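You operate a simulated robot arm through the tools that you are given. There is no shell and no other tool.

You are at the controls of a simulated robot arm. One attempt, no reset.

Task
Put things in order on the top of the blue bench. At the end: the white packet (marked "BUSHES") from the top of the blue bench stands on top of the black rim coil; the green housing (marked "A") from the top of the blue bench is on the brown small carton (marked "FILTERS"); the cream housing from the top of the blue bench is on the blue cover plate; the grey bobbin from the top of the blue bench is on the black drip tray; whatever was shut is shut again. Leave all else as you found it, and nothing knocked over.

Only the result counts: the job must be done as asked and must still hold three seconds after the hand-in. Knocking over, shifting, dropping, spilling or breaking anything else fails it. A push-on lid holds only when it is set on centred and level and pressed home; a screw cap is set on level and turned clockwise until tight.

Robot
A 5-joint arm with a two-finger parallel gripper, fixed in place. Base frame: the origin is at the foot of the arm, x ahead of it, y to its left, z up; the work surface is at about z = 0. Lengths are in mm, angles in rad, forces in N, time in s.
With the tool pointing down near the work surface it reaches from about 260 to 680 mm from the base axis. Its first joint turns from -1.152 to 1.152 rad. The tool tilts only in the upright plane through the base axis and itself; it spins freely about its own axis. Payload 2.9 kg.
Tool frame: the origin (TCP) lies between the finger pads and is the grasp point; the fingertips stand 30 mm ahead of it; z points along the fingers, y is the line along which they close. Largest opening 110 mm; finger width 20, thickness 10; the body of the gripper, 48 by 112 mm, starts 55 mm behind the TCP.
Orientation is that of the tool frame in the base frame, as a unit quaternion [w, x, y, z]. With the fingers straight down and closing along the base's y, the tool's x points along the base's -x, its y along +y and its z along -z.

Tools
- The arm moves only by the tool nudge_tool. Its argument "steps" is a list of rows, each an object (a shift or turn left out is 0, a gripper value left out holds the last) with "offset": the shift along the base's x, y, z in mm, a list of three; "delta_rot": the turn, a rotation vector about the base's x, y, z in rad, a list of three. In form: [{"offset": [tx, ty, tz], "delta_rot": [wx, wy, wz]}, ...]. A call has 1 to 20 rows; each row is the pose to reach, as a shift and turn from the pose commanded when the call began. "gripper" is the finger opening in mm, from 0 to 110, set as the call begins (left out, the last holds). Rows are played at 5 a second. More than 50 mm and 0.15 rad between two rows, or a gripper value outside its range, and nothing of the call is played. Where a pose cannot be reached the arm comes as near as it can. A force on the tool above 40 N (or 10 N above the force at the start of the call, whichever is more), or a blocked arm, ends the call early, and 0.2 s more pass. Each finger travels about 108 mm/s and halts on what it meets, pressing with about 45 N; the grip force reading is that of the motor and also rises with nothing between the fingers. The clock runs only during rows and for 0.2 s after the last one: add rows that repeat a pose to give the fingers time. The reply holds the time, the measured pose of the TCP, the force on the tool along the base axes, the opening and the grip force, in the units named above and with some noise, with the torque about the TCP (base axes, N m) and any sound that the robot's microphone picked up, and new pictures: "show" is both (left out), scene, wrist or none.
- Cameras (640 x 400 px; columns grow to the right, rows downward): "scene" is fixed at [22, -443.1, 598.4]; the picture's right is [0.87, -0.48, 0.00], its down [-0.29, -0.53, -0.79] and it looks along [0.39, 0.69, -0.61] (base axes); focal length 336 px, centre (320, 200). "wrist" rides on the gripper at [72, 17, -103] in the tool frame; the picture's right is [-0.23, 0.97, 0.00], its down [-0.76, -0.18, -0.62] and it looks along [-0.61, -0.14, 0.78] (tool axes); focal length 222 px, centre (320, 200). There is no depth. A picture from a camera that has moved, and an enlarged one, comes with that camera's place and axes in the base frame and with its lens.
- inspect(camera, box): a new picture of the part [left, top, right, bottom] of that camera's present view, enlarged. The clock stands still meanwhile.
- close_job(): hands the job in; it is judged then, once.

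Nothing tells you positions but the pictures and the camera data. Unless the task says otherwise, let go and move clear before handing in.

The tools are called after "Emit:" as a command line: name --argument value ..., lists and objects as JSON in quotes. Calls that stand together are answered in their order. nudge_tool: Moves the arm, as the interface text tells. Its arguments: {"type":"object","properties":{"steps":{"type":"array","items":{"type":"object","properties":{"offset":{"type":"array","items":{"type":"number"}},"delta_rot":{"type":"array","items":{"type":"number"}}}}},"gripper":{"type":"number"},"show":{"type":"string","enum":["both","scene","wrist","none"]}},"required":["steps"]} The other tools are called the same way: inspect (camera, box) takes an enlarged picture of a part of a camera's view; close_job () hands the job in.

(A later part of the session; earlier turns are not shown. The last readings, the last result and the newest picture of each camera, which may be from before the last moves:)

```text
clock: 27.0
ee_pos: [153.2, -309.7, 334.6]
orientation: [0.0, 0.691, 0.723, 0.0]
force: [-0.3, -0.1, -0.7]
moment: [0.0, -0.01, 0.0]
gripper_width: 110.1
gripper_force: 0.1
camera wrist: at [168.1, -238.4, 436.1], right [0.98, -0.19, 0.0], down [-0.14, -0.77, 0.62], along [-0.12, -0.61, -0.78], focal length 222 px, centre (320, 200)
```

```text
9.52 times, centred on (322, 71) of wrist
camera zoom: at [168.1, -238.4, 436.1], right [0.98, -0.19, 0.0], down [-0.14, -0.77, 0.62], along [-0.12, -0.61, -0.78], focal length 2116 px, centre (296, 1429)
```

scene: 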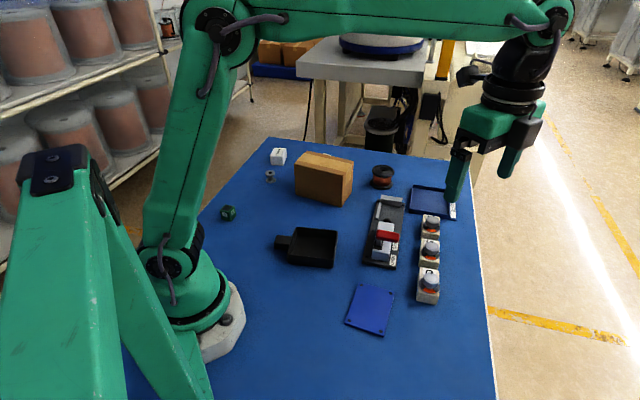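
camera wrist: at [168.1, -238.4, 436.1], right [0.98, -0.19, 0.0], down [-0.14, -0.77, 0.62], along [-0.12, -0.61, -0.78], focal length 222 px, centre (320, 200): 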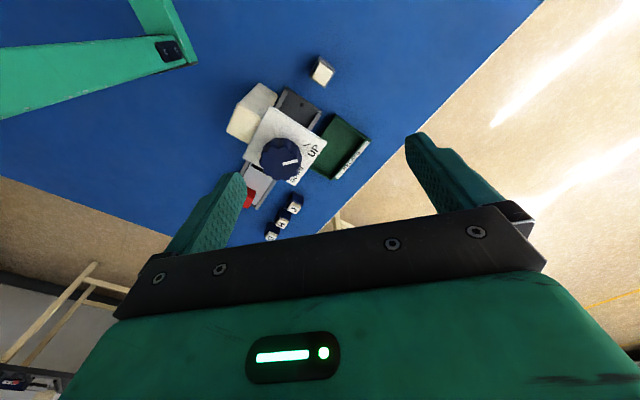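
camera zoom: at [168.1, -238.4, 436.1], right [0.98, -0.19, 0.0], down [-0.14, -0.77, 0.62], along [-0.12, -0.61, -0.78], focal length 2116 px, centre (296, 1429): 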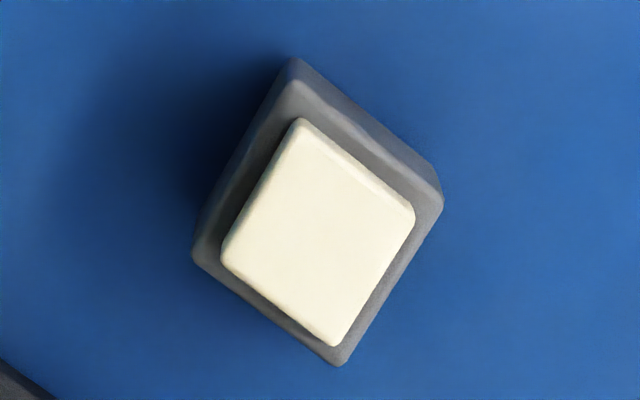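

The blue relays G/H/J and the cream blocks D/F/T belong to the two stations, so only PART 7 and the grey/cream cube remain as candidates. I'll now look at the carton's back face and at PART 7 up close.

Emit:
nudge_tool --steps '[{"offset": [44, 12, 0], "delta_rot": [0, 0, -0.035]}, {"offset": [88, 26, 0], "delta_rot": [0, 0, -0.07]}, {"offset": [132, 42, 0], "delta_rot": [0, 0, -0.105]}, {"offset": [175, 62, 0], "delta_rot": [0, 0, -0.14]}, {"offset": [213, 89, 0], "delta_rot": [0, 0, -0.175]}, {"offset": [247, 122, 0], "delta_rot": [0, 0, -0.21]}, {"offset": [275, 160, 0], "delta_rot": [0, 0, -0.245]}, {"offset": [294, 203, 0], "delta_rot": [0, 0, -0.28]}, {"offset": [305, 248, 0], "delta_rot": [0, 0, -0.315]}, {"offset": [311, 295, 0], "delta_rot": [0, 0, -0.35]}, {"offset": [314, 343, 0], "delta_rot": [0, 0, -0.385]}, {"offset": [317, 391, -8], "delta_rot": [0, 0, -0.42]}, {"offset": [320, 437, -16], "delta_rot": [0, 0, -0.455]}, {"offset": [324, 483, -24], "delta_rot": [0, 0, -0.49]}, {"offset": [329, 529, -32], "delta_rot": [0, 0, -0.525]}, {"offset": [336, 575, -40], "delta_rot": [0, 0, -0.56]}, {"offset": [345, 620, -50], "delta_rot": [0, 0, -0.595]}, {"offset": [352, 660, -60], "delta_rot": [0, 0, -0.63]}, {"offset": [357, 690, -70], "delta_rot": [0, 0, -0.67]}, {"offset": [357, 690, -70], "delta_rot": [0, 0, -0.67]}]' --show "wrist"

```text
clock: 31.2
ee_pos: [508.9, 383.0, 262.7]
orientation: [0.001, 0.891, 0.454, 0.0]
force: [0.3, -0.1, -0.7]
moment: [0.05, 0.01, -0.03]
gripper_width: 109.9
gripper_force: 0.0
camera wrist: at [566.3, 428.6, 364.5], right [0.65, -0.76, 0.0], down [-0.59, -0.51, 0.62], along [-0.47, -0.41, -0.78], focal length 222 px, centre (320, 200)
```

wrist: 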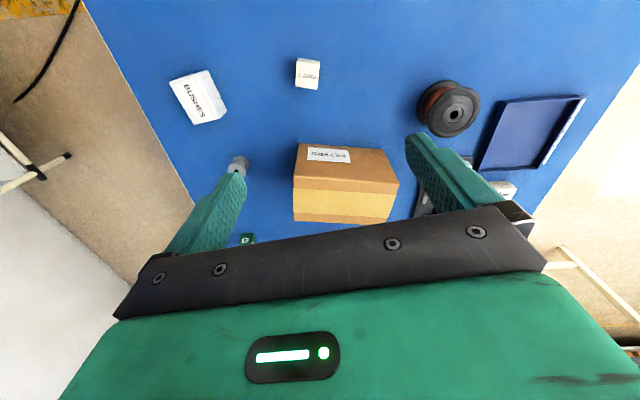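

Emit:
inspect --camera "wrist" --box '[285, 50, 330, 95]'

Emit:
inspect --camera "wrist" --box '[280, 130, 410, 230]'

Emit:
inspect --camera "wrist" --box '[160, 60, 240, 130]'

Emit:
inspect --camera "wrist" --box '[400, 60, 500, 150]'

```text
8.89 times, centred on (308, 72) of wrist
camera zoom: at [566.3, 428.6, 364.5], right [0.65, -0.76, 0.0], down [-0.59, -0.51, 0.62], along [-0.47, -0.41, -0.78], focal length 1974 px, centre (431, 1333)
```

zoom: 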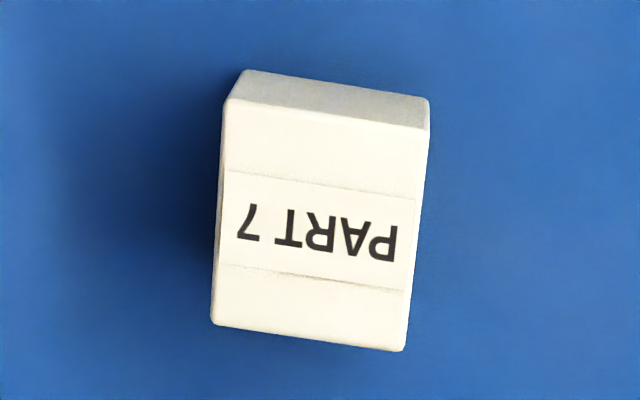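

```text
4.00 times, centred on (345, 180) of wrist
camera zoom: at [566.3, 428.6, 364.5], right [0.65, -0.76, 0.0], down [-0.59, -0.51, 0.62], along [-0.47, -0.41, -0.78], focal length 888 px, centre (220, 280)
```

zoom: 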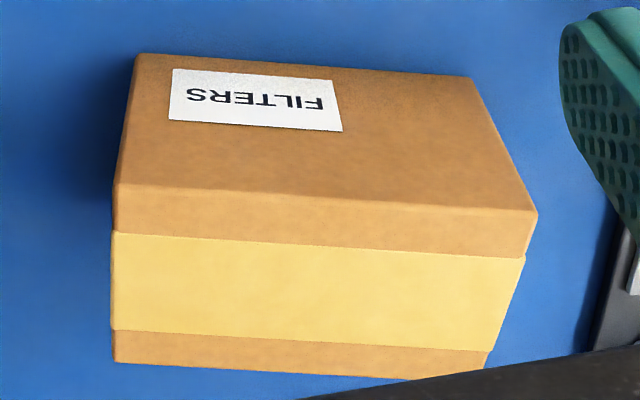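

```text
5.71 times, centred on (200, 95) of wrist
camera zoom: at [566.3, 428.6, 364.5], right [0.65, -0.76, 0.0], down [-0.59, -0.51, 0.62], along [-0.47, -0.41, -0.78], focal length 1269 px, centre (1006, 800)
```

zoom: 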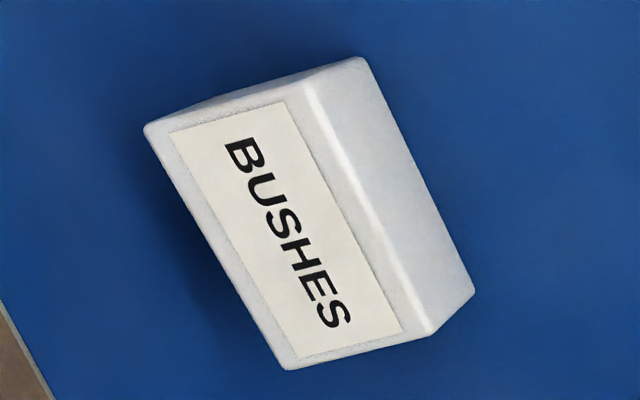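

```text
4.44 times, centred on (450, 105) of wrist
camera zoom: at [566.3, 428.6, 364.5], right [0.65, -0.76, 0.0], down [-0.59, -0.51, 0.62], along [-0.47, -0.41, -0.78], focal length 987 px, centre (-258, 622)
```

zoom: 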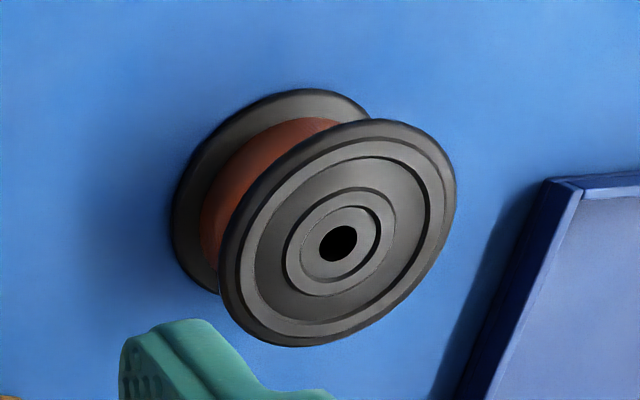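

The carton does carry "FILTERS" on its back face. PART 7 is a cream-bodied rounded cube of about 30 mm, the same family as the green "A" cube, so I take it as the cream housing; the grey cube with a cream cap resembles the relays and stays put. It sits at about (514, 406), so I'll spin the gripper to align with its edges and hover above it.

Emit:
nudge_tool --gripper 70 --steps '[{"offset": [0, 2, 0], "delta_rot": [0, 0, 0.147]}, {"offset": [0, 4, 0], "delta_rot": [0, 0, 0.294]}, {"offset": [0, 6, 0], "delta_rot": [0, 0, 0.441]}, {"offset": [1, 8, 0], "delta_rot": [0, 0, 0.588]}, {"offset": [1, 10, 0], "delta_rot": [0, 0, 0.735]}, {"offset": [2, 12, 0], "delta_rot": [0, 0, 0.882]}, {"offset": [2, 14, 0], "delta_rot": [0, 0, 1.029]}, {"offset": [3, 16, 0], "delta_rot": [0, 0, 1.176]}, {"offset": [3, 18, 0], "delta_rot": [0, 0, 1.323]}, {"offset": [4, 20, 0], "delta_rot": [0, 0, 1.47]}, {"offset": [4, 22, 0], "delta_rot": [0, 0, 1.617]}, {"offset": [5, 23, 0], "delta_rot": [0, 0, 1.764]}, {"offset": [5, 23, 0], "delta_rot": [0, 0, 1.911]}, {"offset": [5, 23, 0], "delta_rot": [0, 0, 2.058]}, {"offset": [5, 23, 0], "delta_rot": [0, 0, 2.205]}, {"offset": [5, 23, 0], "delta_rot": [0, 0, 2.352]}, {"offset": [5, 23, 0], "delta_rot": [0, 0, 2.499]}, {"offset": [5, 23, 0], "delta_rot": [0, 0, 2.646]}, {"offset": [5, 23, 0], "delta_rot": [0, 0, 2.792]}, {"offset": [5, 23, 0], "delta_rot": [0, 0, 2.792]}]' --show "both"

```text
clock: 35.4
ee_pos: [501.7, 395.0, 259.0]
orientation: [0.0, -0.294, 0.956, 0.0]
force: [-0.9, 0.0, -0.2]
moment: [0.01, 0.03, 0.01]
gripper_width: 70.4
gripper_force: 0.0
out of reach, approached as far as the arm can: row 4, 5, 6, 7, 8, 9, 10, 11, 12, 13, 14, 15, 16, 17, 18, 19, 20
camera wrist: at [432.9, 365.9, 360.7], right [-0.36, 0.93, 0.0], down [0.73, 0.28, 0.62], along [0.58, 0.22, -0.78], focal length 222 px, centre (320, 200)
```

scene: 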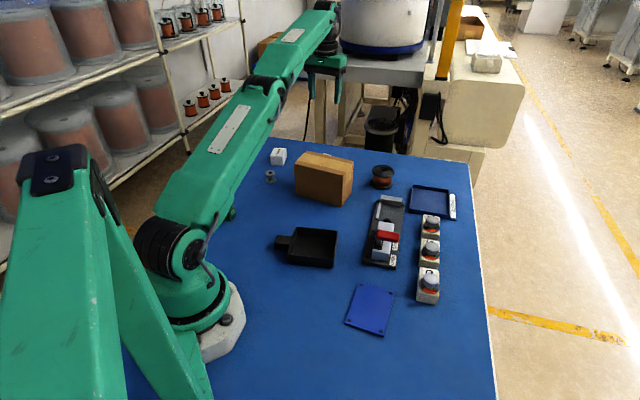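
wrist: 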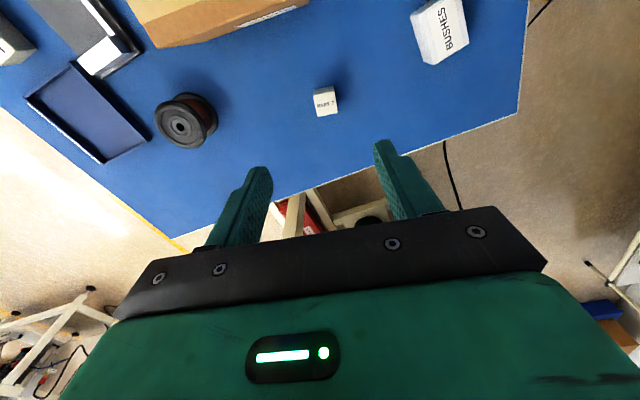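

Emit:
inspect --camera "wrist" --box '[300, 75, 350, 125]'

Emit:
inspect --camera "wrist" --box '[390, 0, 490, 75]'

Emit:
inspect --camera "wrist" --box '[140, 80, 230, 160]'

```text
8.00 times, centred on (325, 100) of wrist
camera zoom: at [432.9, 365.9, 360.7], right [-0.36, 0.93, 0.0], down [0.73, 0.28, 0.62], along [0.58, 0.22, -0.78], focal length 1777 px, centre (280, 1000)
```

zoom: 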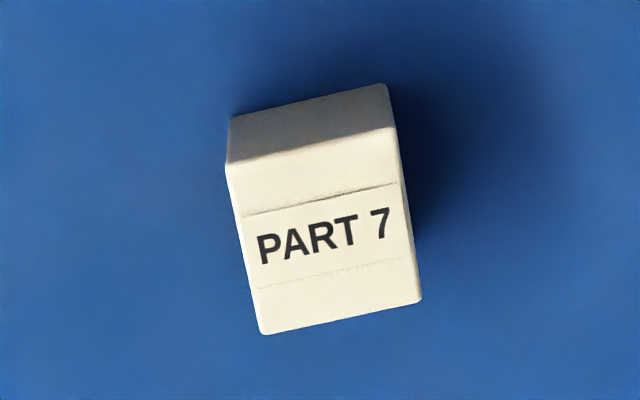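

```text
5.33 times, centred on (440, 38) of wrist
camera zoom: at [432.9, 365.9, 360.7], right [-0.36, 0.93, 0.0], down [0.73, 0.28, 0.62], along [0.58, 0.22, -0.78], focal length 1185 px, centre (-320, 1067)
```

zoom: 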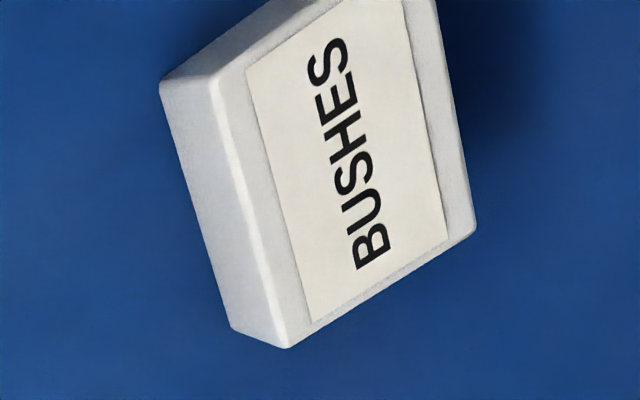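

```text
5.00 times, centred on (185, 120) of wrist
camera zoom: at [432.9, 365.9, 360.7], right [-0.36, 0.93, 0.0], down [0.73, 0.28, 0.62], along [0.58, 0.22, -0.78], focal length 1111 px, centre (995, 600)
```

zoom: 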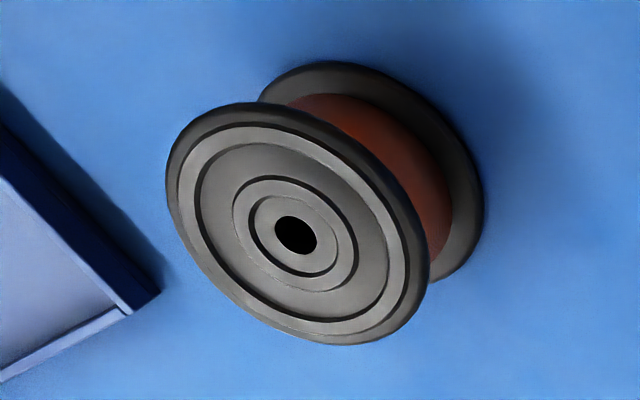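

The cube's top is centred about 11.5 mm in x and 13 mm in y from the tool axis. I'll move over it while descending partway, then look again.

Emit:
nudge_tool --steps '[{"offset": [3, 3, -40], "delta_rot": [0, 0, -0.01]}, {"offset": [6, 6, -80], "delta_rot": [0, 0, -0.02]}, {"offset": [9, 10, -115], "delta_rot": [0, 0, -0.022]}, {"offset": [11.5, 13, -135], "delta_rot": [0, 0, -0.022]}, {"offset": [11.5, 13, -135], "delta_rot": [0, 0, -0.022]}]' --show "wrist"

Emit:
inspect --camera "wrist" --box '[270, 80, 370, 180]'

```text
clock: 36.6
ee_pos: [513.7, 408.4, 122.4]
orientation: [0.0, -0.282, 0.96, 0.0]
force: [0.0, -0.1, 0.2]
moment: [-0.01, -0.02, -0.01]
gripper_width: 70.1
gripper_force: 0.1
camera wrist: at [444.2, 381.8, 224.3], right [-0.34, 0.94, 0.0], down [0.74, 0.26, 0.62], along [0.59, 0.21, -0.78], focal length 222 px, centre (320, 200)
```

wrist: 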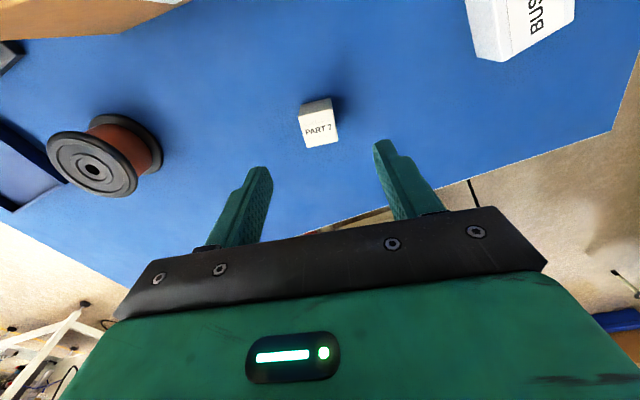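

```text
4.00 times, centred on (320, 130) of wrist
camera zoom: at [444.2, 381.8, 224.3], right [-0.34, 0.94, 0.0], down [0.74, 0.26, 0.62], along [0.59, 0.21, -0.78], focal length 888 px, centre (320, 480)
```

zoom: 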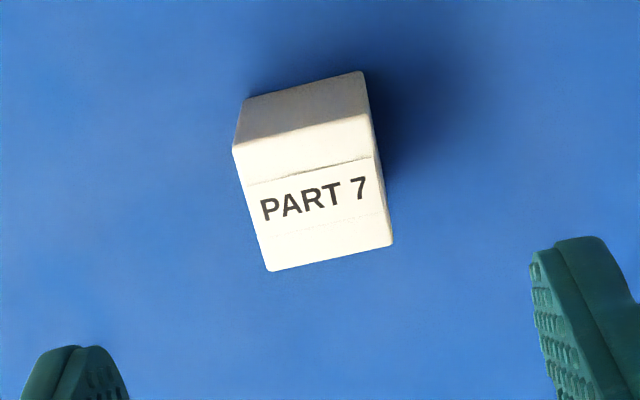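

The cube is now within about 1 mm of the tool axis and square to the fingers. I'll descend and close on it.

Emit:
nudge_tool --steps '[{"offset": [0.4, -0.8, -40]}, {"offset": [0.4, -0.8, -70]}, {"offset": [0.4, -0.8, -85]}, {"offset": [0.4, -0.8, -85]}]' --show "wrist"

```text
clock: 37.6
ee_pos: [513.4, 406.9, 38.3]
orientation: [-0.001, -0.282, 0.959, -0.001]
force: [0.3, 0.1, 0.1]
moment: [0.01, -0.04, -0.01]
gripper_width: 70.1
gripper_force: 0.0
camera wrist: at [444.3, 381.7, 140.1], right [-0.34, 0.94, 0.0], down [0.74, 0.26, 0.62], along [0.59, 0.21, -0.78], focal length 222 px, centre (320, 200)
```

wrist: 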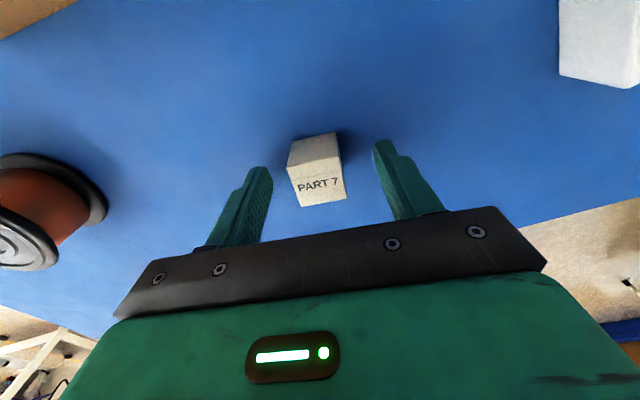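

Emit:
nudge_tool --gripper 15 --steps '[{"offset": [0, 0, 0]}, {"offset": [0, 0, 0]}, {"offset": [0, 0, 0]}, {"offset": [0, 0, 0]}, {"offset": [0, 0, 0]}]' --show "wrist"

```text
clock: 38.8
ee_pos: [514.3, 408.2, 39.2]
orientation: [-0.001, -0.281, 0.96, 0.0]
force: [1.0, -0.1, -0.4]
moment: [0.06, 0.0, 0.0]
gripper_width: 29.1
gripper_force: 44.7
camera wrist: at [444.3, 381.8, 140.2], right [-0.34, 0.94, 0.0], down [0.74, 0.26, 0.62], along [0.59, 0.21, -0.78], focal length 222 px, centre (320, 200)
```

wrist: 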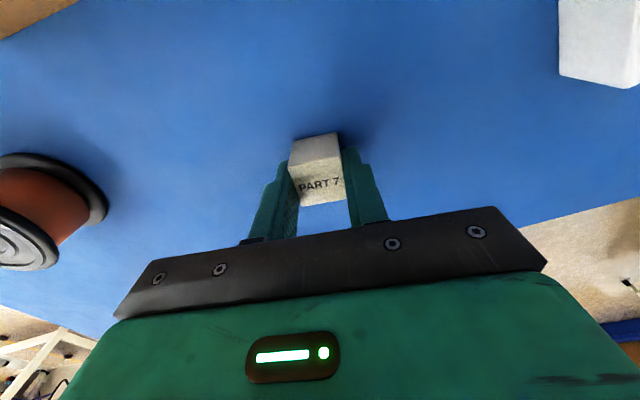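

The cream housing is gripped (29 mm opening, 45 N). I'll lift it clear of the carton and carry it over to the blue plate.

Emit:
nudge_tool --steps '[{"offset": [0, 0, 45]}, {"offset": [0, 0, 90]}, {"offset": [-5, -4, 130]}, {"offset": [-10, -8, 170]}, {"offset": [-14, -46, 180]}, {"offset": [-19, -91, 180]}, {"offset": [-24, -136, 180]}, {"offset": [-30, -181, 180]}, {"offset": [-38, -226, 180]}, {"offset": [-48, -270, 180]}, {"offset": [-60, -314, 180]}, {"offset": [-74, -357, 180]}, {"offset": [-90, -399, 180]}, {"offset": [-108, -440, 180]}, {"offset": [-128, -480, 180]}, {"offset": [-150, -516, 180]}, {"offset": [-174, -536, 180]}, {"offset": [-198, -536, 180]}, {"offset": [-198, -536, 180]}]' --show "both"

```text
clock: 42.8
ee_pos: [315.3, -129.9, 218.0]
orientation: [0.0, -0.281, 0.96, 0.0]
force: [-0.1, 0.3, -0.7]
moment: [-0.02, -0.02, 0.01]
gripper_width: 29.1
gripper_force: 45.5
camera wrist: at [246.3, -155.4, 320.7], right [-0.34, 0.94, 0.0], down [0.74, 0.26, 0.62], along [0.59, 0.21, -0.78], focal length 222 px, centre (320, 200)
```

scene: 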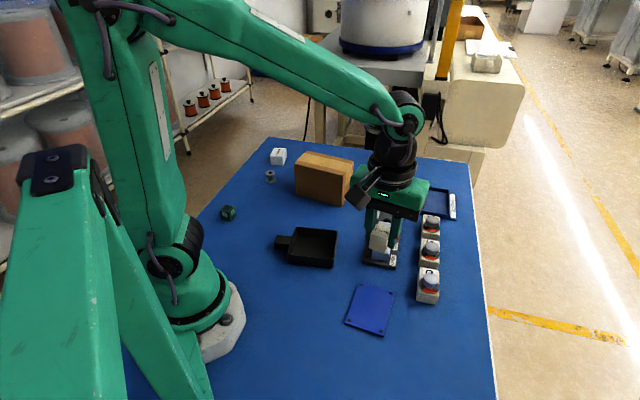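
wrist: 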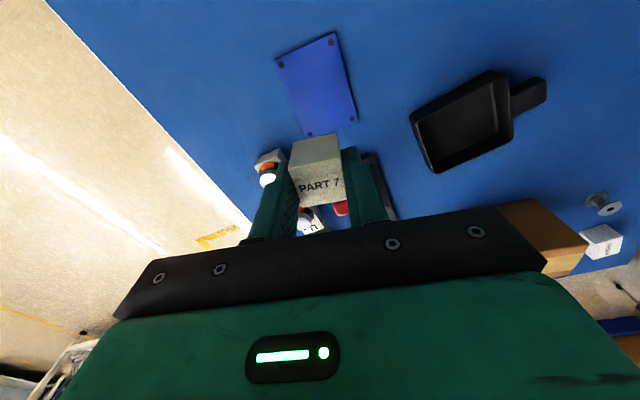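

The plate's centre looks about 4–5 mm closer to me than the tool axis. I'll correct for that and lower to just above the plate.

Emit:
nudge_tool --steps '[{"offset": [-3, -4, -45]}, {"offset": [-3, -4, -90]}, {"offset": [-3, -4, -130]}, {"offset": [-3, -4, -160]}, {"offset": [-3, -4, -168]}, {"offset": [-3, -4, -168]}]' --show "both"

Emit:
inspect --camera "scene" --box '[330, 250, 430, 350]'

```text
clock: 44.2
ee_pos: [314.2, -133.8, 50.8]
orientation: [0.0, -0.281, 0.96, 0.0]
force: [0.7, -0.7, -0.3]
moment: [-0.02, 0.02, -0.03]
gripper_width: 29.0
gripper_force: 45.5
camera wrist: at [244.0, -159.8, 153.3], right [-0.34, 0.94, 0.0], down [0.74, 0.26, 0.62], along [0.59, 0.21, -0.78], focal length 222 px, centre (320, 200)
```

scene: 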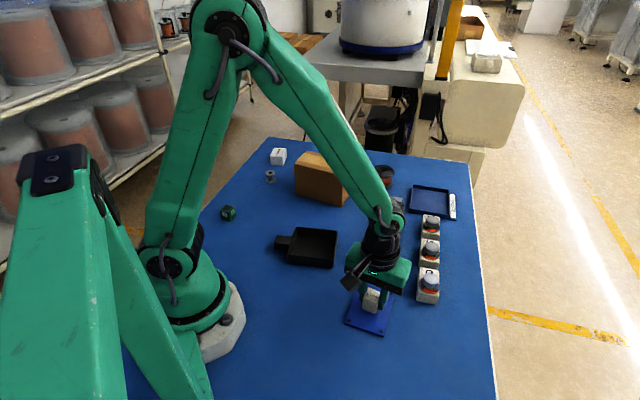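
wrist: 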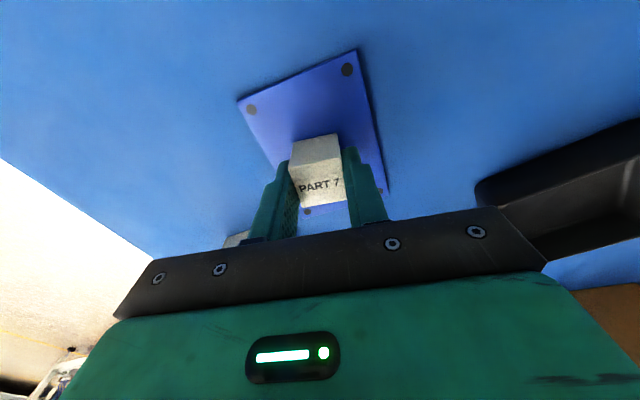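

```text
4.00 times, centred on (380, 300) of scene
camera zoom: at [22.0, -443.1, 598.4], right [0.87, -0.48, 0.0], down [-0.29, -0.53, -0.79], along [0.39, 0.69, -0.61], focal length 1344 px, centre (80, -200)
```

zoom: 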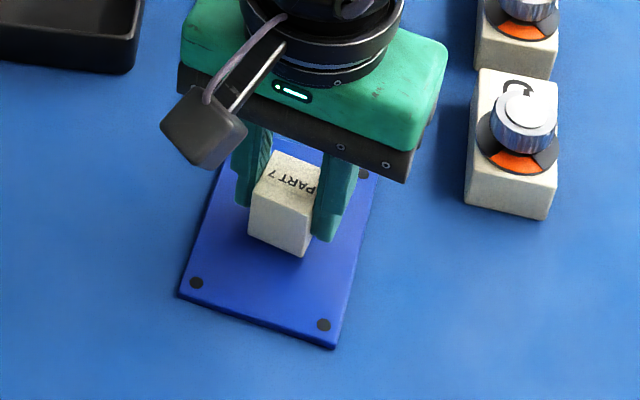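

Emit:
nudge_tool --steps '[{"offset": [0, 0, -2]}, {"offset": [0, 0, -4]}, {"offset": [0, 0, -5]}, {"offset": [0, 0, -6]}]' --show "none"

Emit:
inspect --camera "scene" --box '[350, 270, 410, 330]'

```text
clock: 45.2
ee_pos: [313.6, -134.1, 44.7]
orientation: [0.0, -0.281, 0.96, 0.0]
force: [0.1, 0.0, -0.9]
moment: [0.01, -0.02, -0.01]
gripper_width: 29.2
gripper_force: 45.4
```

```text
6.67 times, centred on (380, 300) of scene
camera zoom: at [22.0, -443.1, 598.4], right [0.87, -0.48, 0.0], down [-0.29, -0.53, -0.79], along [0.39, 0.69, -0.61], focal length 2240 px, centre (-80, -467)
```

zoom: 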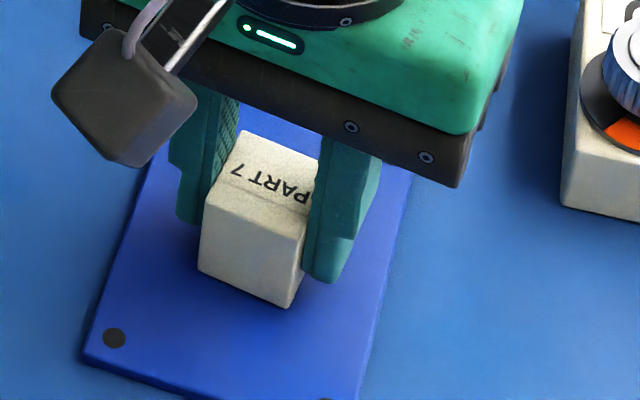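

Emit:
nudge_tool --steps '[{"offset": [0, 0, -1]}, {"offset": [0, 0, -2]}]' --show "none"

```text
clock: 45.8
ee_pos: [313.8, -134.7, 44.1]
orientation: [0.0, -0.282, 0.96, -0.001]
force: [-3.7, 3.5, 21.7]
moment: [0.17, 0.19, 0.0]
gripper_width: 28.9
gripper_force: 44.8
```

Contact with the plate registers at 22 N. I'll ease off slightly and release.

Emit:
nudge_tool --steps '[{"offset": [0, 0, 1]}, {"offset": [0, 0, 1]}]' --show "none"

Emit:
nudge_tool --gripper 60 --steps '[{"offset": [0, 0, 0]}, {"offset": [0, 0, 0]}, {"offset": [0, 0, 0]}, {"offset": [0, 0, 0]}]' --show "wrist"

```text
clock: 46.4
ee_pos: [313.6, -134.4, 43.5]
orientation: [0.0, -0.281, 0.96, -0.001]
force: [-0.5, -1.1, 8.1]
moment: [-0.07, 0.02, -0.02]
gripper_width: 29.2
gripper_force: 45.0
```

```text
clock: 47.4
ee_pos: [313.6, -134.1, 44.4]
orientation: [0.0, -0.281, 0.96, 0.0]
force: [-0.1, 0.8, 0.4]
moment: [-0.02, -0.03, 0.0]
gripper_width: 59.7
gripper_force: 0.0
camera wrist: at [243.9, -159.9, 145.8], right [-0.34, 0.94, 0.0], down [0.74, 0.26, 0.62], along [0.59, 0.21, -0.78], focal length 222 px, centre (320, 200)
```

wrist: 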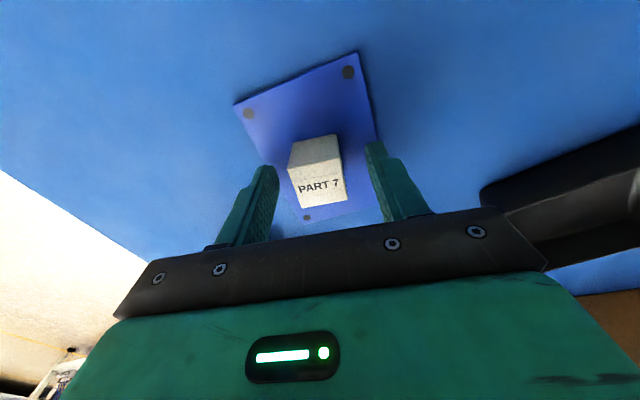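

The cream housing stands on the plate. I'll rise and sweep over to the BUSHES packet.

Emit:
nudge_tool --steps '[{"offset": [0, 0, 45]}, {"offset": [0, 0, 90]}, {"offset": [0, 0, 135]}, {"offset": [0, 0, 176]}, {"offset": [31, 34, 176], "delta_rot": [0, 0, 0.03]}, {"offset": [58, 72, 176], "delta_rot": [0, 0, 0.06]}, {"offset": [80, 114, 176], "delta_rot": [0, 0, 0.09]}, {"offset": [96, 158, 176], "delta_rot": [0, 0, 0.12]}, {"offset": [106, 204, 176], "delta_rot": [0, 0, 0.15]}, {"offset": [112, 251, 176], "delta_rot": [0, 0, 0.18]}, {"offset": [114, 298, 176], "delta_rot": [0, 0, 0.21]}, {"offset": [113, 345, 176], "delta_rot": [0, 0, 0.24]}, {"offset": [110, 392, 176], "delta_rot": [0, 0, 0.27]}, {"offset": [106, 439, 176], "delta_rot": [0, 0, 0.3]}, {"offset": [100, 485, 176], "delta_rot": [0, 0, 0.33]}, {"offset": [92, 531, 176], "delta_rot": [0, 0, 0.36]}, {"offset": [82, 576, 176], "delta_rot": [0, 0, 0.37]}, {"offset": [72, 616, 176], "delta_rot": [0, 0, 0.37]}, {"offset": [72, 616, 176], "delta_rot": [0, 0, 0.37]}]' --show "both"

Emit:
inspect --camera "wrist" --box '[270, 50, 390, 150]'

Emit:
inspect --camera "scene" --box '[340, 270, 420, 340]'

```text
clock: 51.4
ee_pos: [382.2, 481.8, 220.5]
orientation: [0.0, -0.454, 0.891, 0.0]
force: [-0.5, -0.1, 0.3]
moment: [0.02, 0.0, -0.02]
gripper_width: 59.9
gripper_force: 0.1
camera wrist: at [326.3, 432.1, 322.1], right [-0.65, 0.76, 0.0], down [0.59, 0.51, 0.62], along [0.47, 0.41, -0.78], focal length 222 px, centre (320, 200)
```

scene: 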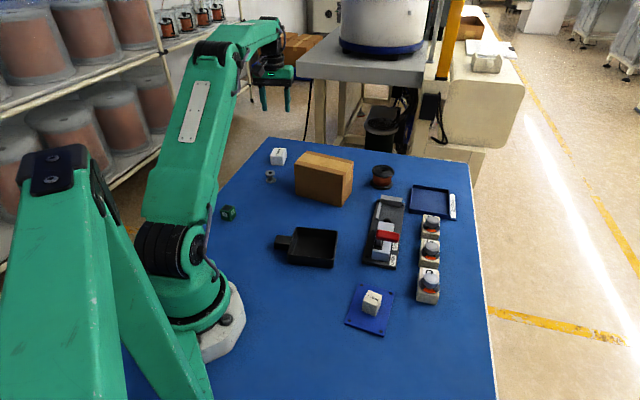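
wrist: 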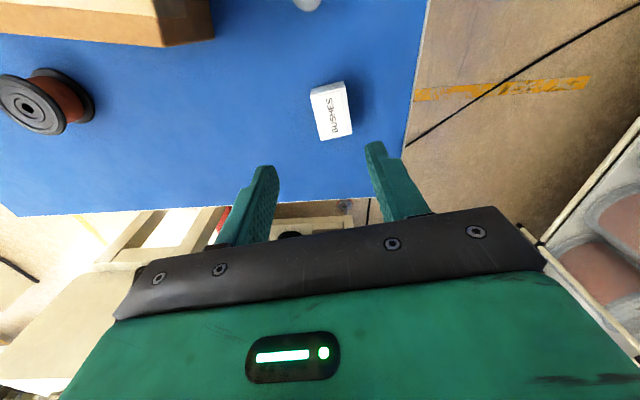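

```text
4.00 times, centred on (330, 100) of wrist
camera zoom: at [326.3, 432.1, 322.1], right [-0.65, 0.76, 0.0], down [0.59, 0.51, 0.62], along [0.47, 0.41, -0.78], focal length 888 px, centre (280, 600)
```

zoom: 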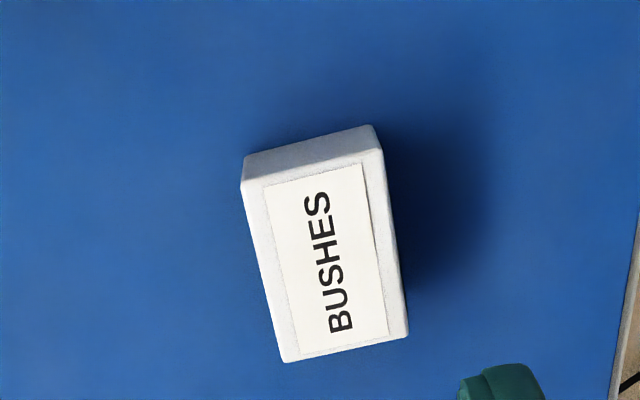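

```text
5.71 times, centred on (380, 305) of scene
camera zoom: at [22.0, -443.0, 598.4], right [0.87, -0.48, 0.0], down [-0.29, -0.53, -0.79], along [0.38, 0.69, -0.61], focal length 1920 px, centre (-23, -400)
```

zoom: 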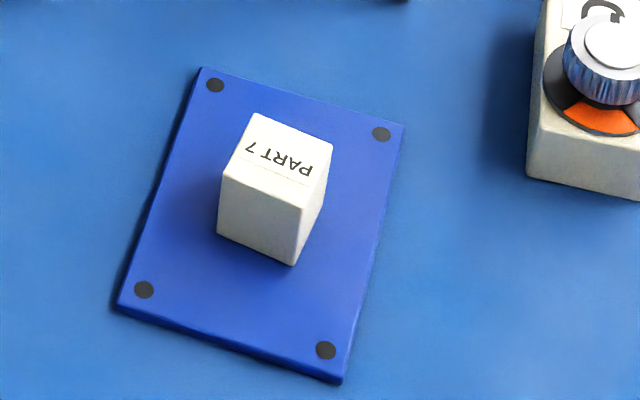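

The packet is centred about (+2.6, +23) mm from the tool and already square to the fingers. I'll open wider, descend partway over it, and recheck.

Emit:
nudge_tool --gripper 85 --steps '[{"offset": [1, 8, -30]}, {"offset": [2, 16, -60]}, {"offset": [2.6, 23, -95]}, {"offset": [2.6, 23, -95]}]' --show "wrist"

Emit:
inspect --camera "wrist" --box '[260, 70, 380, 190]'

```text
clock: 52.4
ee_pos: [387.0, 504.3, 126.0]
orientation: [0.0, -0.454, 0.891, 0.001]
force: [-1.3, 0.7, -0.1]
moment: [-0.01, -0.01, -0.01]
gripper_width: 85.1
gripper_force: 0.0
camera wrist: at [330.9, 454.6, 227.3], right [-0.65, 0.76, 0.0], down [0.59, 0.51, 0.62], along [0.47, 0.41, -0.78], focal length 222 px, centre (320, 200)
```

wrist: 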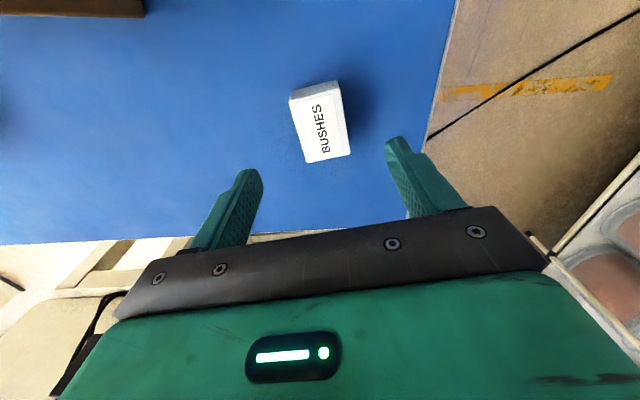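

```text
3.33 times, centred on (320, 130) of wrist
camera zoom: at [330.9, 454.6, 227.3], right [-0.65, 0.76, 0.0], down [0.59, 0.51, 0.62], along [0.47, 0.41, -0.78], focal length 740 px, centre (320, 433)
```

zoom: 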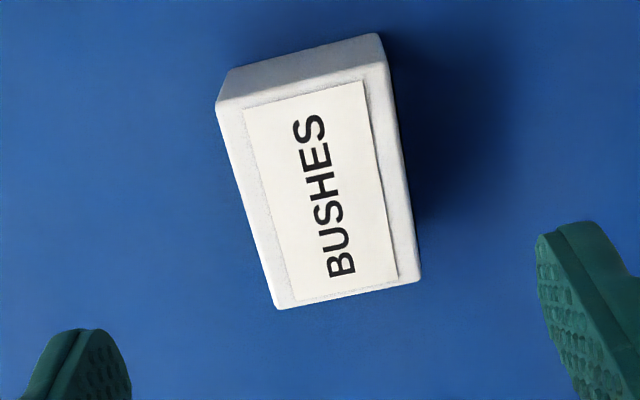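

Emit:
nudge_tool --steps '[{"offset": [-1.1, 1.3, -40]}, {"offset": [-1.1, 1.3, -70]}, {"offset": [-1.1, 1.3, -87]}, {"offset": [-1.1, 1.3, -87]}]' --show "wrist"

```text
clock: 53.4
ee_pos: [386.7, 505.2, 36.8]
orientation: [0.0, -0.453, 0.892, 0.0]
force: [-0.3, -0.4, 0.5]
moment: [-0.02, -0.01, -0.01]
gripper_width: 84.9
gripper_force: 0.0
camera wrist: at [330.1, 456.0, 138.9], right [-0.65, 0.76, 0.0], down [0.59, 0.51, 0.62], along [0.47, 0.41, -0.78], focal length 222 px, centre (320, 200)
```

wrist: 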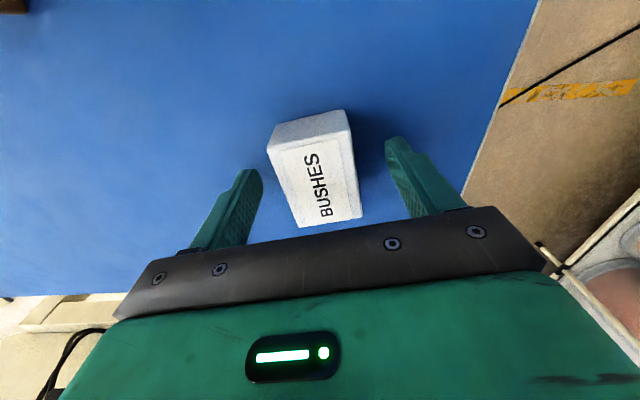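

Emit:
nudge_tool --gripper 25 --steps '[{"offset": [0, 0, 0]}, {"offset": [0, 0, 0]}, {"offset": [0, 0, 0]}, {"offset": [0, 0, 0]}, {"offset": [0, 0, 0]}]' --show "wrist"

```text
clock: 54.6
ee_pos: [386.4, 505.5, 36.1]
orientation: [0.001, -0.453, 0.891, 0.0]
force: [0.2, 0.3, -0.3]
moment: [0.03, 0.0, -0.03]
gripper_width: 43.3
gripper_force: 45.0
camera wrist: at [330.0, 456.0, 139.0], right [-0.65, 0.76, 0.0], down [0.59, 0.51, 0.62], along [0.47, 0.41, -0.78], focal length 222 px, centre (320, 200)
```

wrist: 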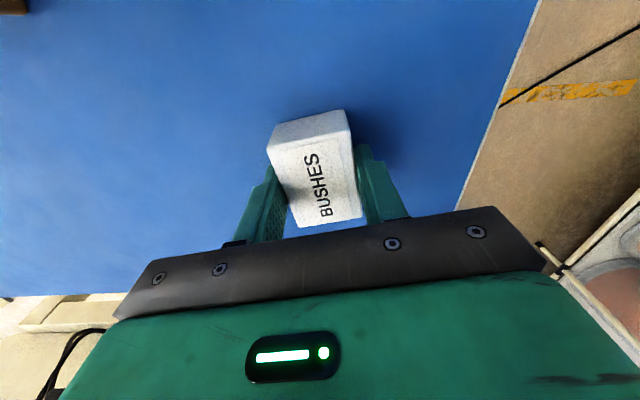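

The packet is gripped at 43 mm. The coil's top centre works out at (611, 222, z≈50) from both cameras. I'll lift, arc around outside the carton and hover above the coil.

Emit:
nudge_tool --steps '[{"offset": [0, 0, 45]}, {"offset": [0, 0, 90]}, {"offset": [-3, -4, 125]}, {"offset": [-6, -8, 150]}, {"offset": [25.5, -35.5, 150]}, {"offset": [57.5, -65.5, 150]}, {"offset": [87.5, -98.5, 150]}, {"offset": [114.5, -132.5, 150]}, {"offset": [139.5, -168.5, 150]}, {"offset": [161.5, -205.5, 150]}, {"offset": [181.5, -244.5, 150]}, {"offset": [198.5, -285.5, 150]}, {"offset": [211, -284.5, 120]}, {"offset": [224.5, -283.5, 95]}, {"offset": [224.5, -283.5, 95]}]' --show "both"

Emit:
inspect --camera "scene" --box '[340, 130, 430, 200]'

Emit:
inspect --camera "wrist" --box '[250, 70, 390, 230]'

```text
clock: 57.8
ee_pos: [611.4, 223.6, 131.5]
orientation: [0.0, -0.453, 0.892, 0.0]
force: [-0.2, -0.1, -1.9]
moment: [0.03, 0.03, -0.01]
gripper_width: 43.6
gripper_force: 45.0
camera wrist: at [554.9, 173.1, 232.8], right [-0.65, 0.76, 0.0], down [0.59, 0.51, 0.62], along [0.47, 0.41, -0.78], focal length 222 px, centre (320, 200)
```

scene: 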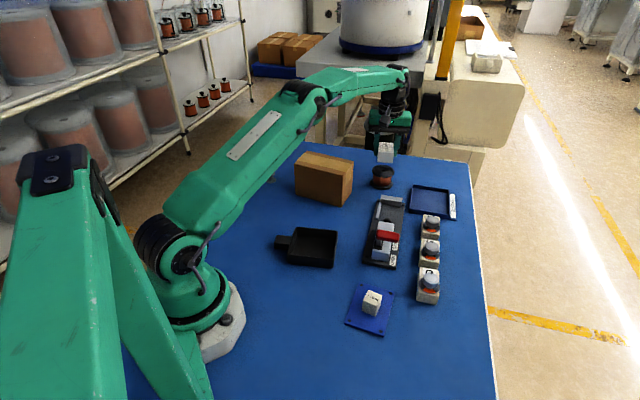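
wrist: 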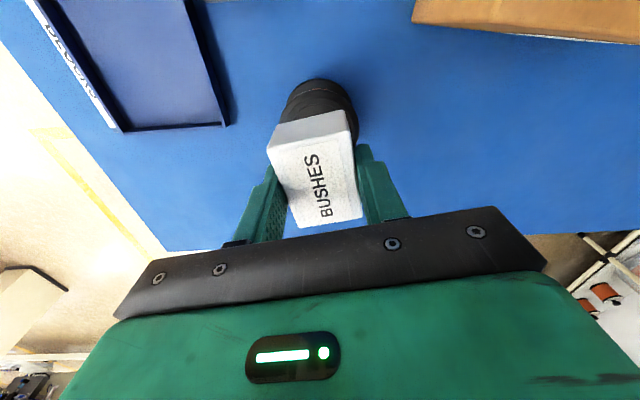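

```text
5.71 times, centred on (385, 165) of scene
camera zoom: at [22.0, -443.1, 598.4], right [0.87, -0.48, 0.0], down [-0.29, -0.53, -0.79], along [0.39, 0.69, -0.61], focal length 1920 px, centre (-51, 400)
```

zoom: 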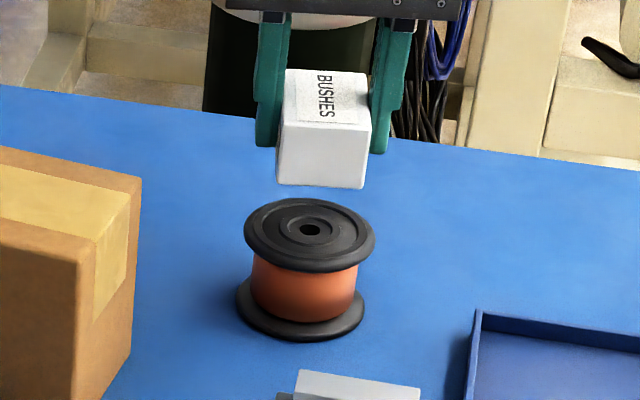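

```text
2.50 times, centred on (320, 150) of wrist
camera zoom: at [554.9, 173.1, 232.8], right [-0.65, 0.76, 0.0], down [0.59, 0.51, 0.62], along [0.47, 0.41, -0.78], focal length 555 px, centre (320, 325)
```

zoom: 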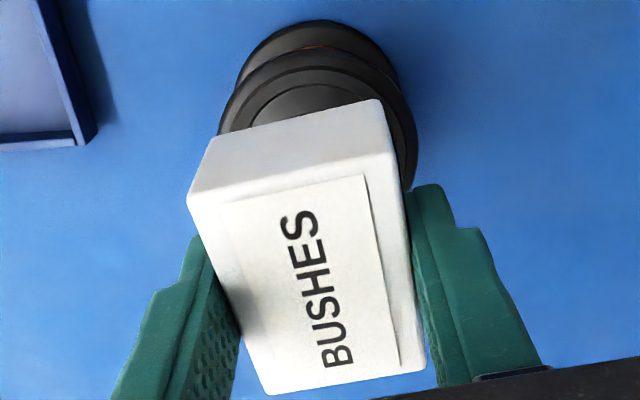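

The packet lines up over the coil within about 1–2 mm in both views. I'll lower until contact.

Emit:
nudge_tool --steps '[{"offset": [0, 0, -20]}, {"offset": [0, 0, -34]}, {"offset": [0, 0, -38]}, {"offset": [0, 0, -38]}]' --show "wrist"

Emit:
inspect --camera "scene" --box '[350, 140, 420, 195]'

```text
clock: 58.8
ee_pos: [610.7, 221.3, 93.4]
orientation: [0.0, -0.453, 0.892, 0.0]
force: [0.8, 1.1, -1.3]
moment: [-0.02, -0.02, -0.01]
gripper_width: 43.5
gripper_force: 45.1
camera wrist: at [555.5, 173.2, 195.3], right [-0.65, 0.76, 0.0], down [0.59, 0.51, 0.62], along [0.47, 0.41, -0.78], focal length 222 px, centre (320, 200)
```

wrist: 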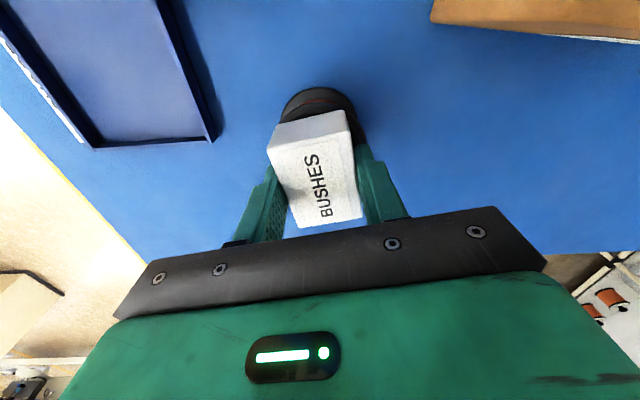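

```text
7.27 times, centred on (385, 168) of scene
camera zoom: at [22.0, -443.1, 598.4], right [0.87, -0.48, 0.0], down [-0.29, -0.53, -0.79], along [0.38, 0.69, -0.61], focal length 2444 px, centre (-153, 436)
```

zoom: 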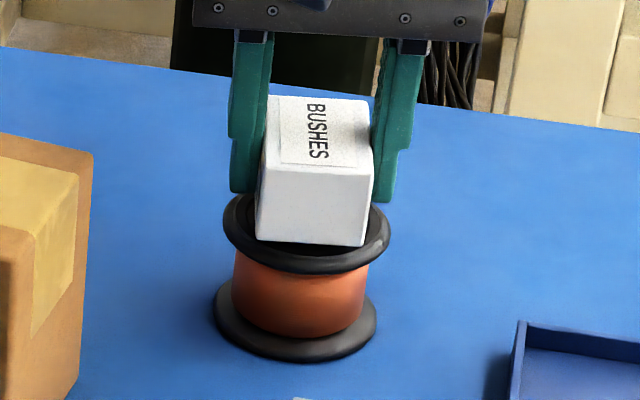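

Emit:
nudge_tool --steps '[{"offset": [0, 0, -2]}, {"offset": [0, 0, -4]}, {"offset": [0, 0, -5]}]' --show "none"

```text
clock: 59.6
ee_pos: [611.7, 222.5, 89.0]
orientation: [0.0, -0.453, 0.891, 0.001]
force: [0.7, -0.2, -2.5]
moment: [0.02, -0.02, -0.02]
gripper_width: 43.4
gripper_force: 44.7
```

Emit:
nudge_tool --steps '[{"offset": [0, 0, -0.8]}, {"offset": [0, 0, -1.6]}]' --show "none"

```text
clock: 60.2
ee_pos: [611.2, 223.8, 87.1]
orientation: [0.001, -0.453, 0.891, 0.0]
force: [-0.7, -0.8, -1.5]
moment: [0.0, -0.03, -0.02]
gripper_width: 43.6
gripper_force: 44.2
```

Emit:
nudge_tool --steps '[{"offset": [0, 0, -0.8]}, {"offset": [0, 0, -1.5]}]' --show "none"

Emit:
inspect --camera "scene" --box '[360, 150, 410, 192]'

```text
clock: 60.8
ee_pos: [612.1, 222.9, 86.1]
orientation: [0.002, -0.453, 0.891, 0.0]
force: [-0.9, 0.8, 4.0]
moment: [-0.01, 0.12, 0.02]
gripper_width: 43.9
gripper_force: 45.1
```

```text
9.52 times, centred on (385, 171) of scene
camera zoom: at [22.0, -443.1, 598.4], right [0.87, -0.48, 0.0], down [-0.29, -0.53, -0.79], along [0.39, 0.69, -0.61], focal length 3200 px, centre (-299, 476)
```

zoom: 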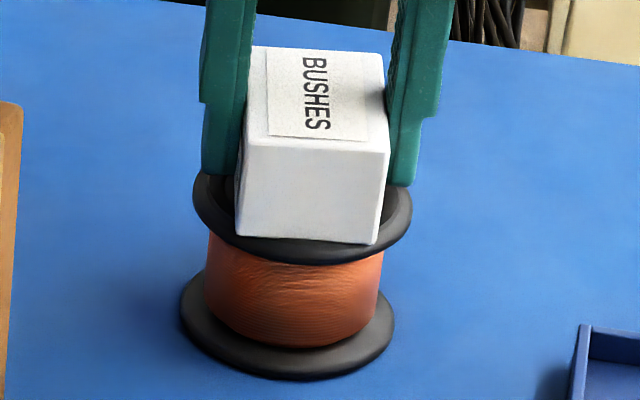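

Emit:
nudge_tool --steps '[{"offset": [0, 0, -0.4]}]' --show "none"

Emit:
nudge_tool --gripper 75 --steps '[{"offset": [0, 0, 0]}, {"offset": [0, 0, 0]}, {"offset": [0, 0, 0]}, {"offset": [0, 0, 0]}]' --show "wrist"

Emit:
inspect --camera "scene" --box '[360, 150, 410, 192]'

```text
clock: 61.2
ee_pos: [612.6, 223.4, 85.8]
orientation: [0.0, -0.453, 0.891, 0.0]
force: [-3.3, -0.1, 8.9]
moment: [-0.17, 0.22, -0.07]
gripper_width: 43.5
gripper_force: 45.1
```

```text
clock: 62.2
ee_pos: [611.5, 222.9, 85.3]
orientation: [0.0, -0.453, 0.891, 0.0]
force: [-0.7, 0.5, 0.2]
moment: [-0.02, -0.01, -0.03]
gripper_width: 75.2
gripper_force: 0.0
camera wrist: at [556.2, 173.2, 187.7], right [-0.65, 0.76, 0.0], down [0.59, 0.51, 0.62], along [0.47, 0.41, -0.78], focal length 222 px, centre (320, 200)
```

wrist: 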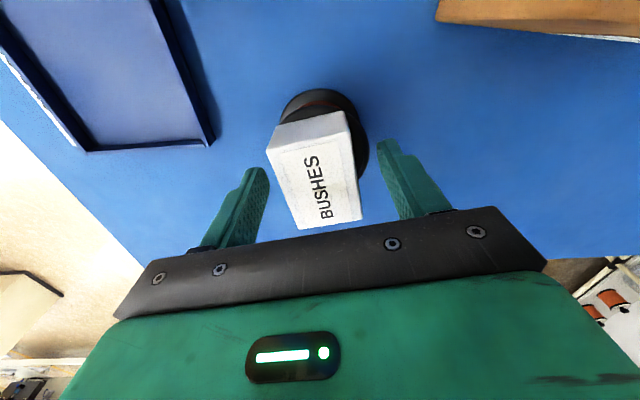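

```text
9.52 times, centred on (385, 171) of scene
camera zoom: at [22.0, -443.1, 598.4], right [0.87, -0.48, 0.0], down [-0.29, -0.53, -0.79], along [0.39, 0.69, -0.61], focal length 3200 px, centre (-299, 476)
```

zoom: 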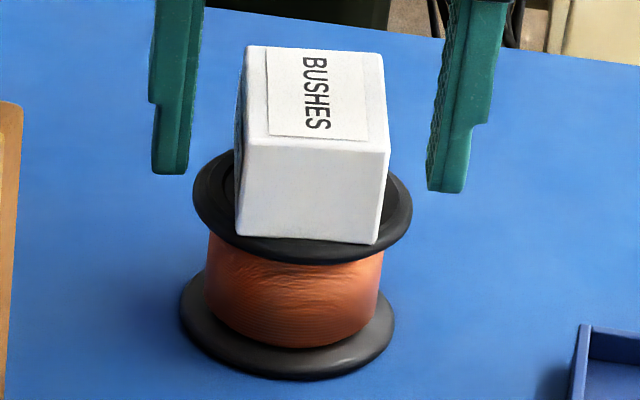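

The packet stands steady on the coil. I'll rise clear and go over to the grey bobbin.

Emit:
nudge_tool --steps '[{"offset": [0, 0, 35]}, {"offset": [0, 0, 70]}, {"offset": [-12, -4, 108]}, {"offset": [-25, -8, 135]}, {"offset": [-58, 14, 135]}, {"offset": [-91, 36, 135]}, {"offset": [-124, 58, 135]}, {"offset": [-157, 80, 135]}, {"offset": [-190, 102, 135]}, {"offset": [-223, 124, 135]}, {"offset": [-256, 146, 135]}, {"offset": [-289, 168, 135]}, {"offset": [-289, 168, 135]}]' --show "both"

Emit:
inspect --camera "wrist" --box '[270, 50, 390, 150]'

Emit:
inspect --camera "scene" --box '[350, 140, 420, 195]'

```text
clock: 65.0
ee_pos: [322.7, 392.3, 220.9]
orientation: [0.0, -0.453, 0.892, 0.001]
force: [0.0, 0.4, 0.2]
moment: [0.03, 0.01, -0.02]
gripper_width: 74.9
gripper_force: 0.1
camera wrist: at [266.6, 342.9, 323.9], right [-0.65, 0.76, 0.0], down [0.59, 0.51, 0.62], along [0.47, 0.41, -0.78], focal length 222 px, centre (320, 200)
```

scene: 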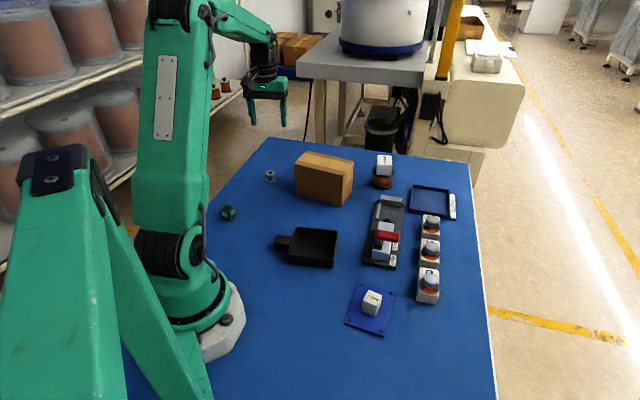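
wrist: 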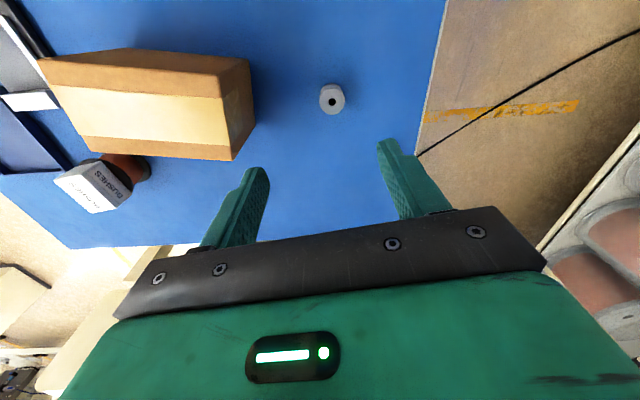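

```text
4.00 times, centred on (330, 100) of wrist
camera zoom: at [266.6, 342.9, 323.9], right [-0.65, 0.76, 0.0], down [0.59, 0.51, 0.62], along [0.47, 0.41, -0.78], focal length 888 px, centre (280, 600)
```

zoom: 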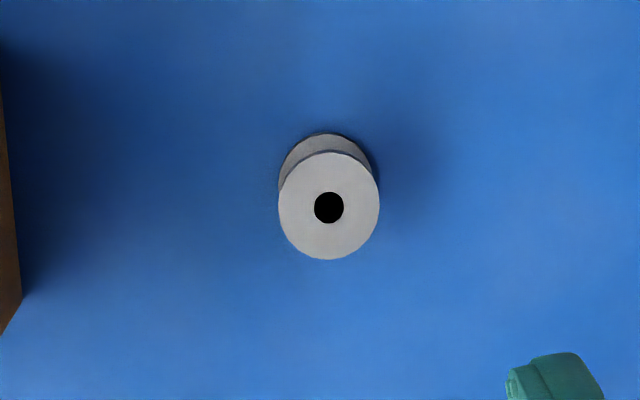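

```text
7.27 times, centred on (385, 168) of scene
camera zoom: at [22.0, -443.1, 598.4], right [0.87, -0.48, 0.0], down [-0.29, -0.53, -0.79], along [0.38, 0.69, -0.61], focal length 2444 px, centre (-153, 436)
```

zoom: 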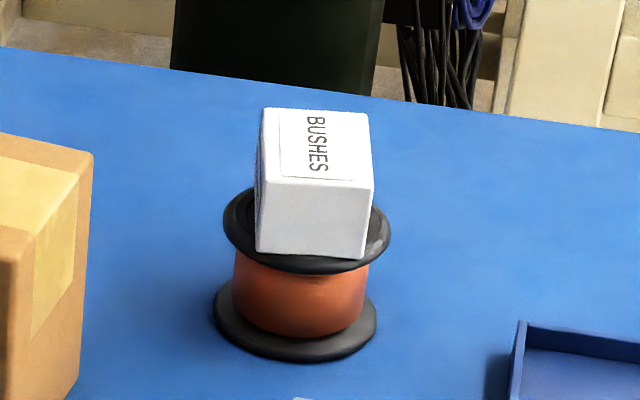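

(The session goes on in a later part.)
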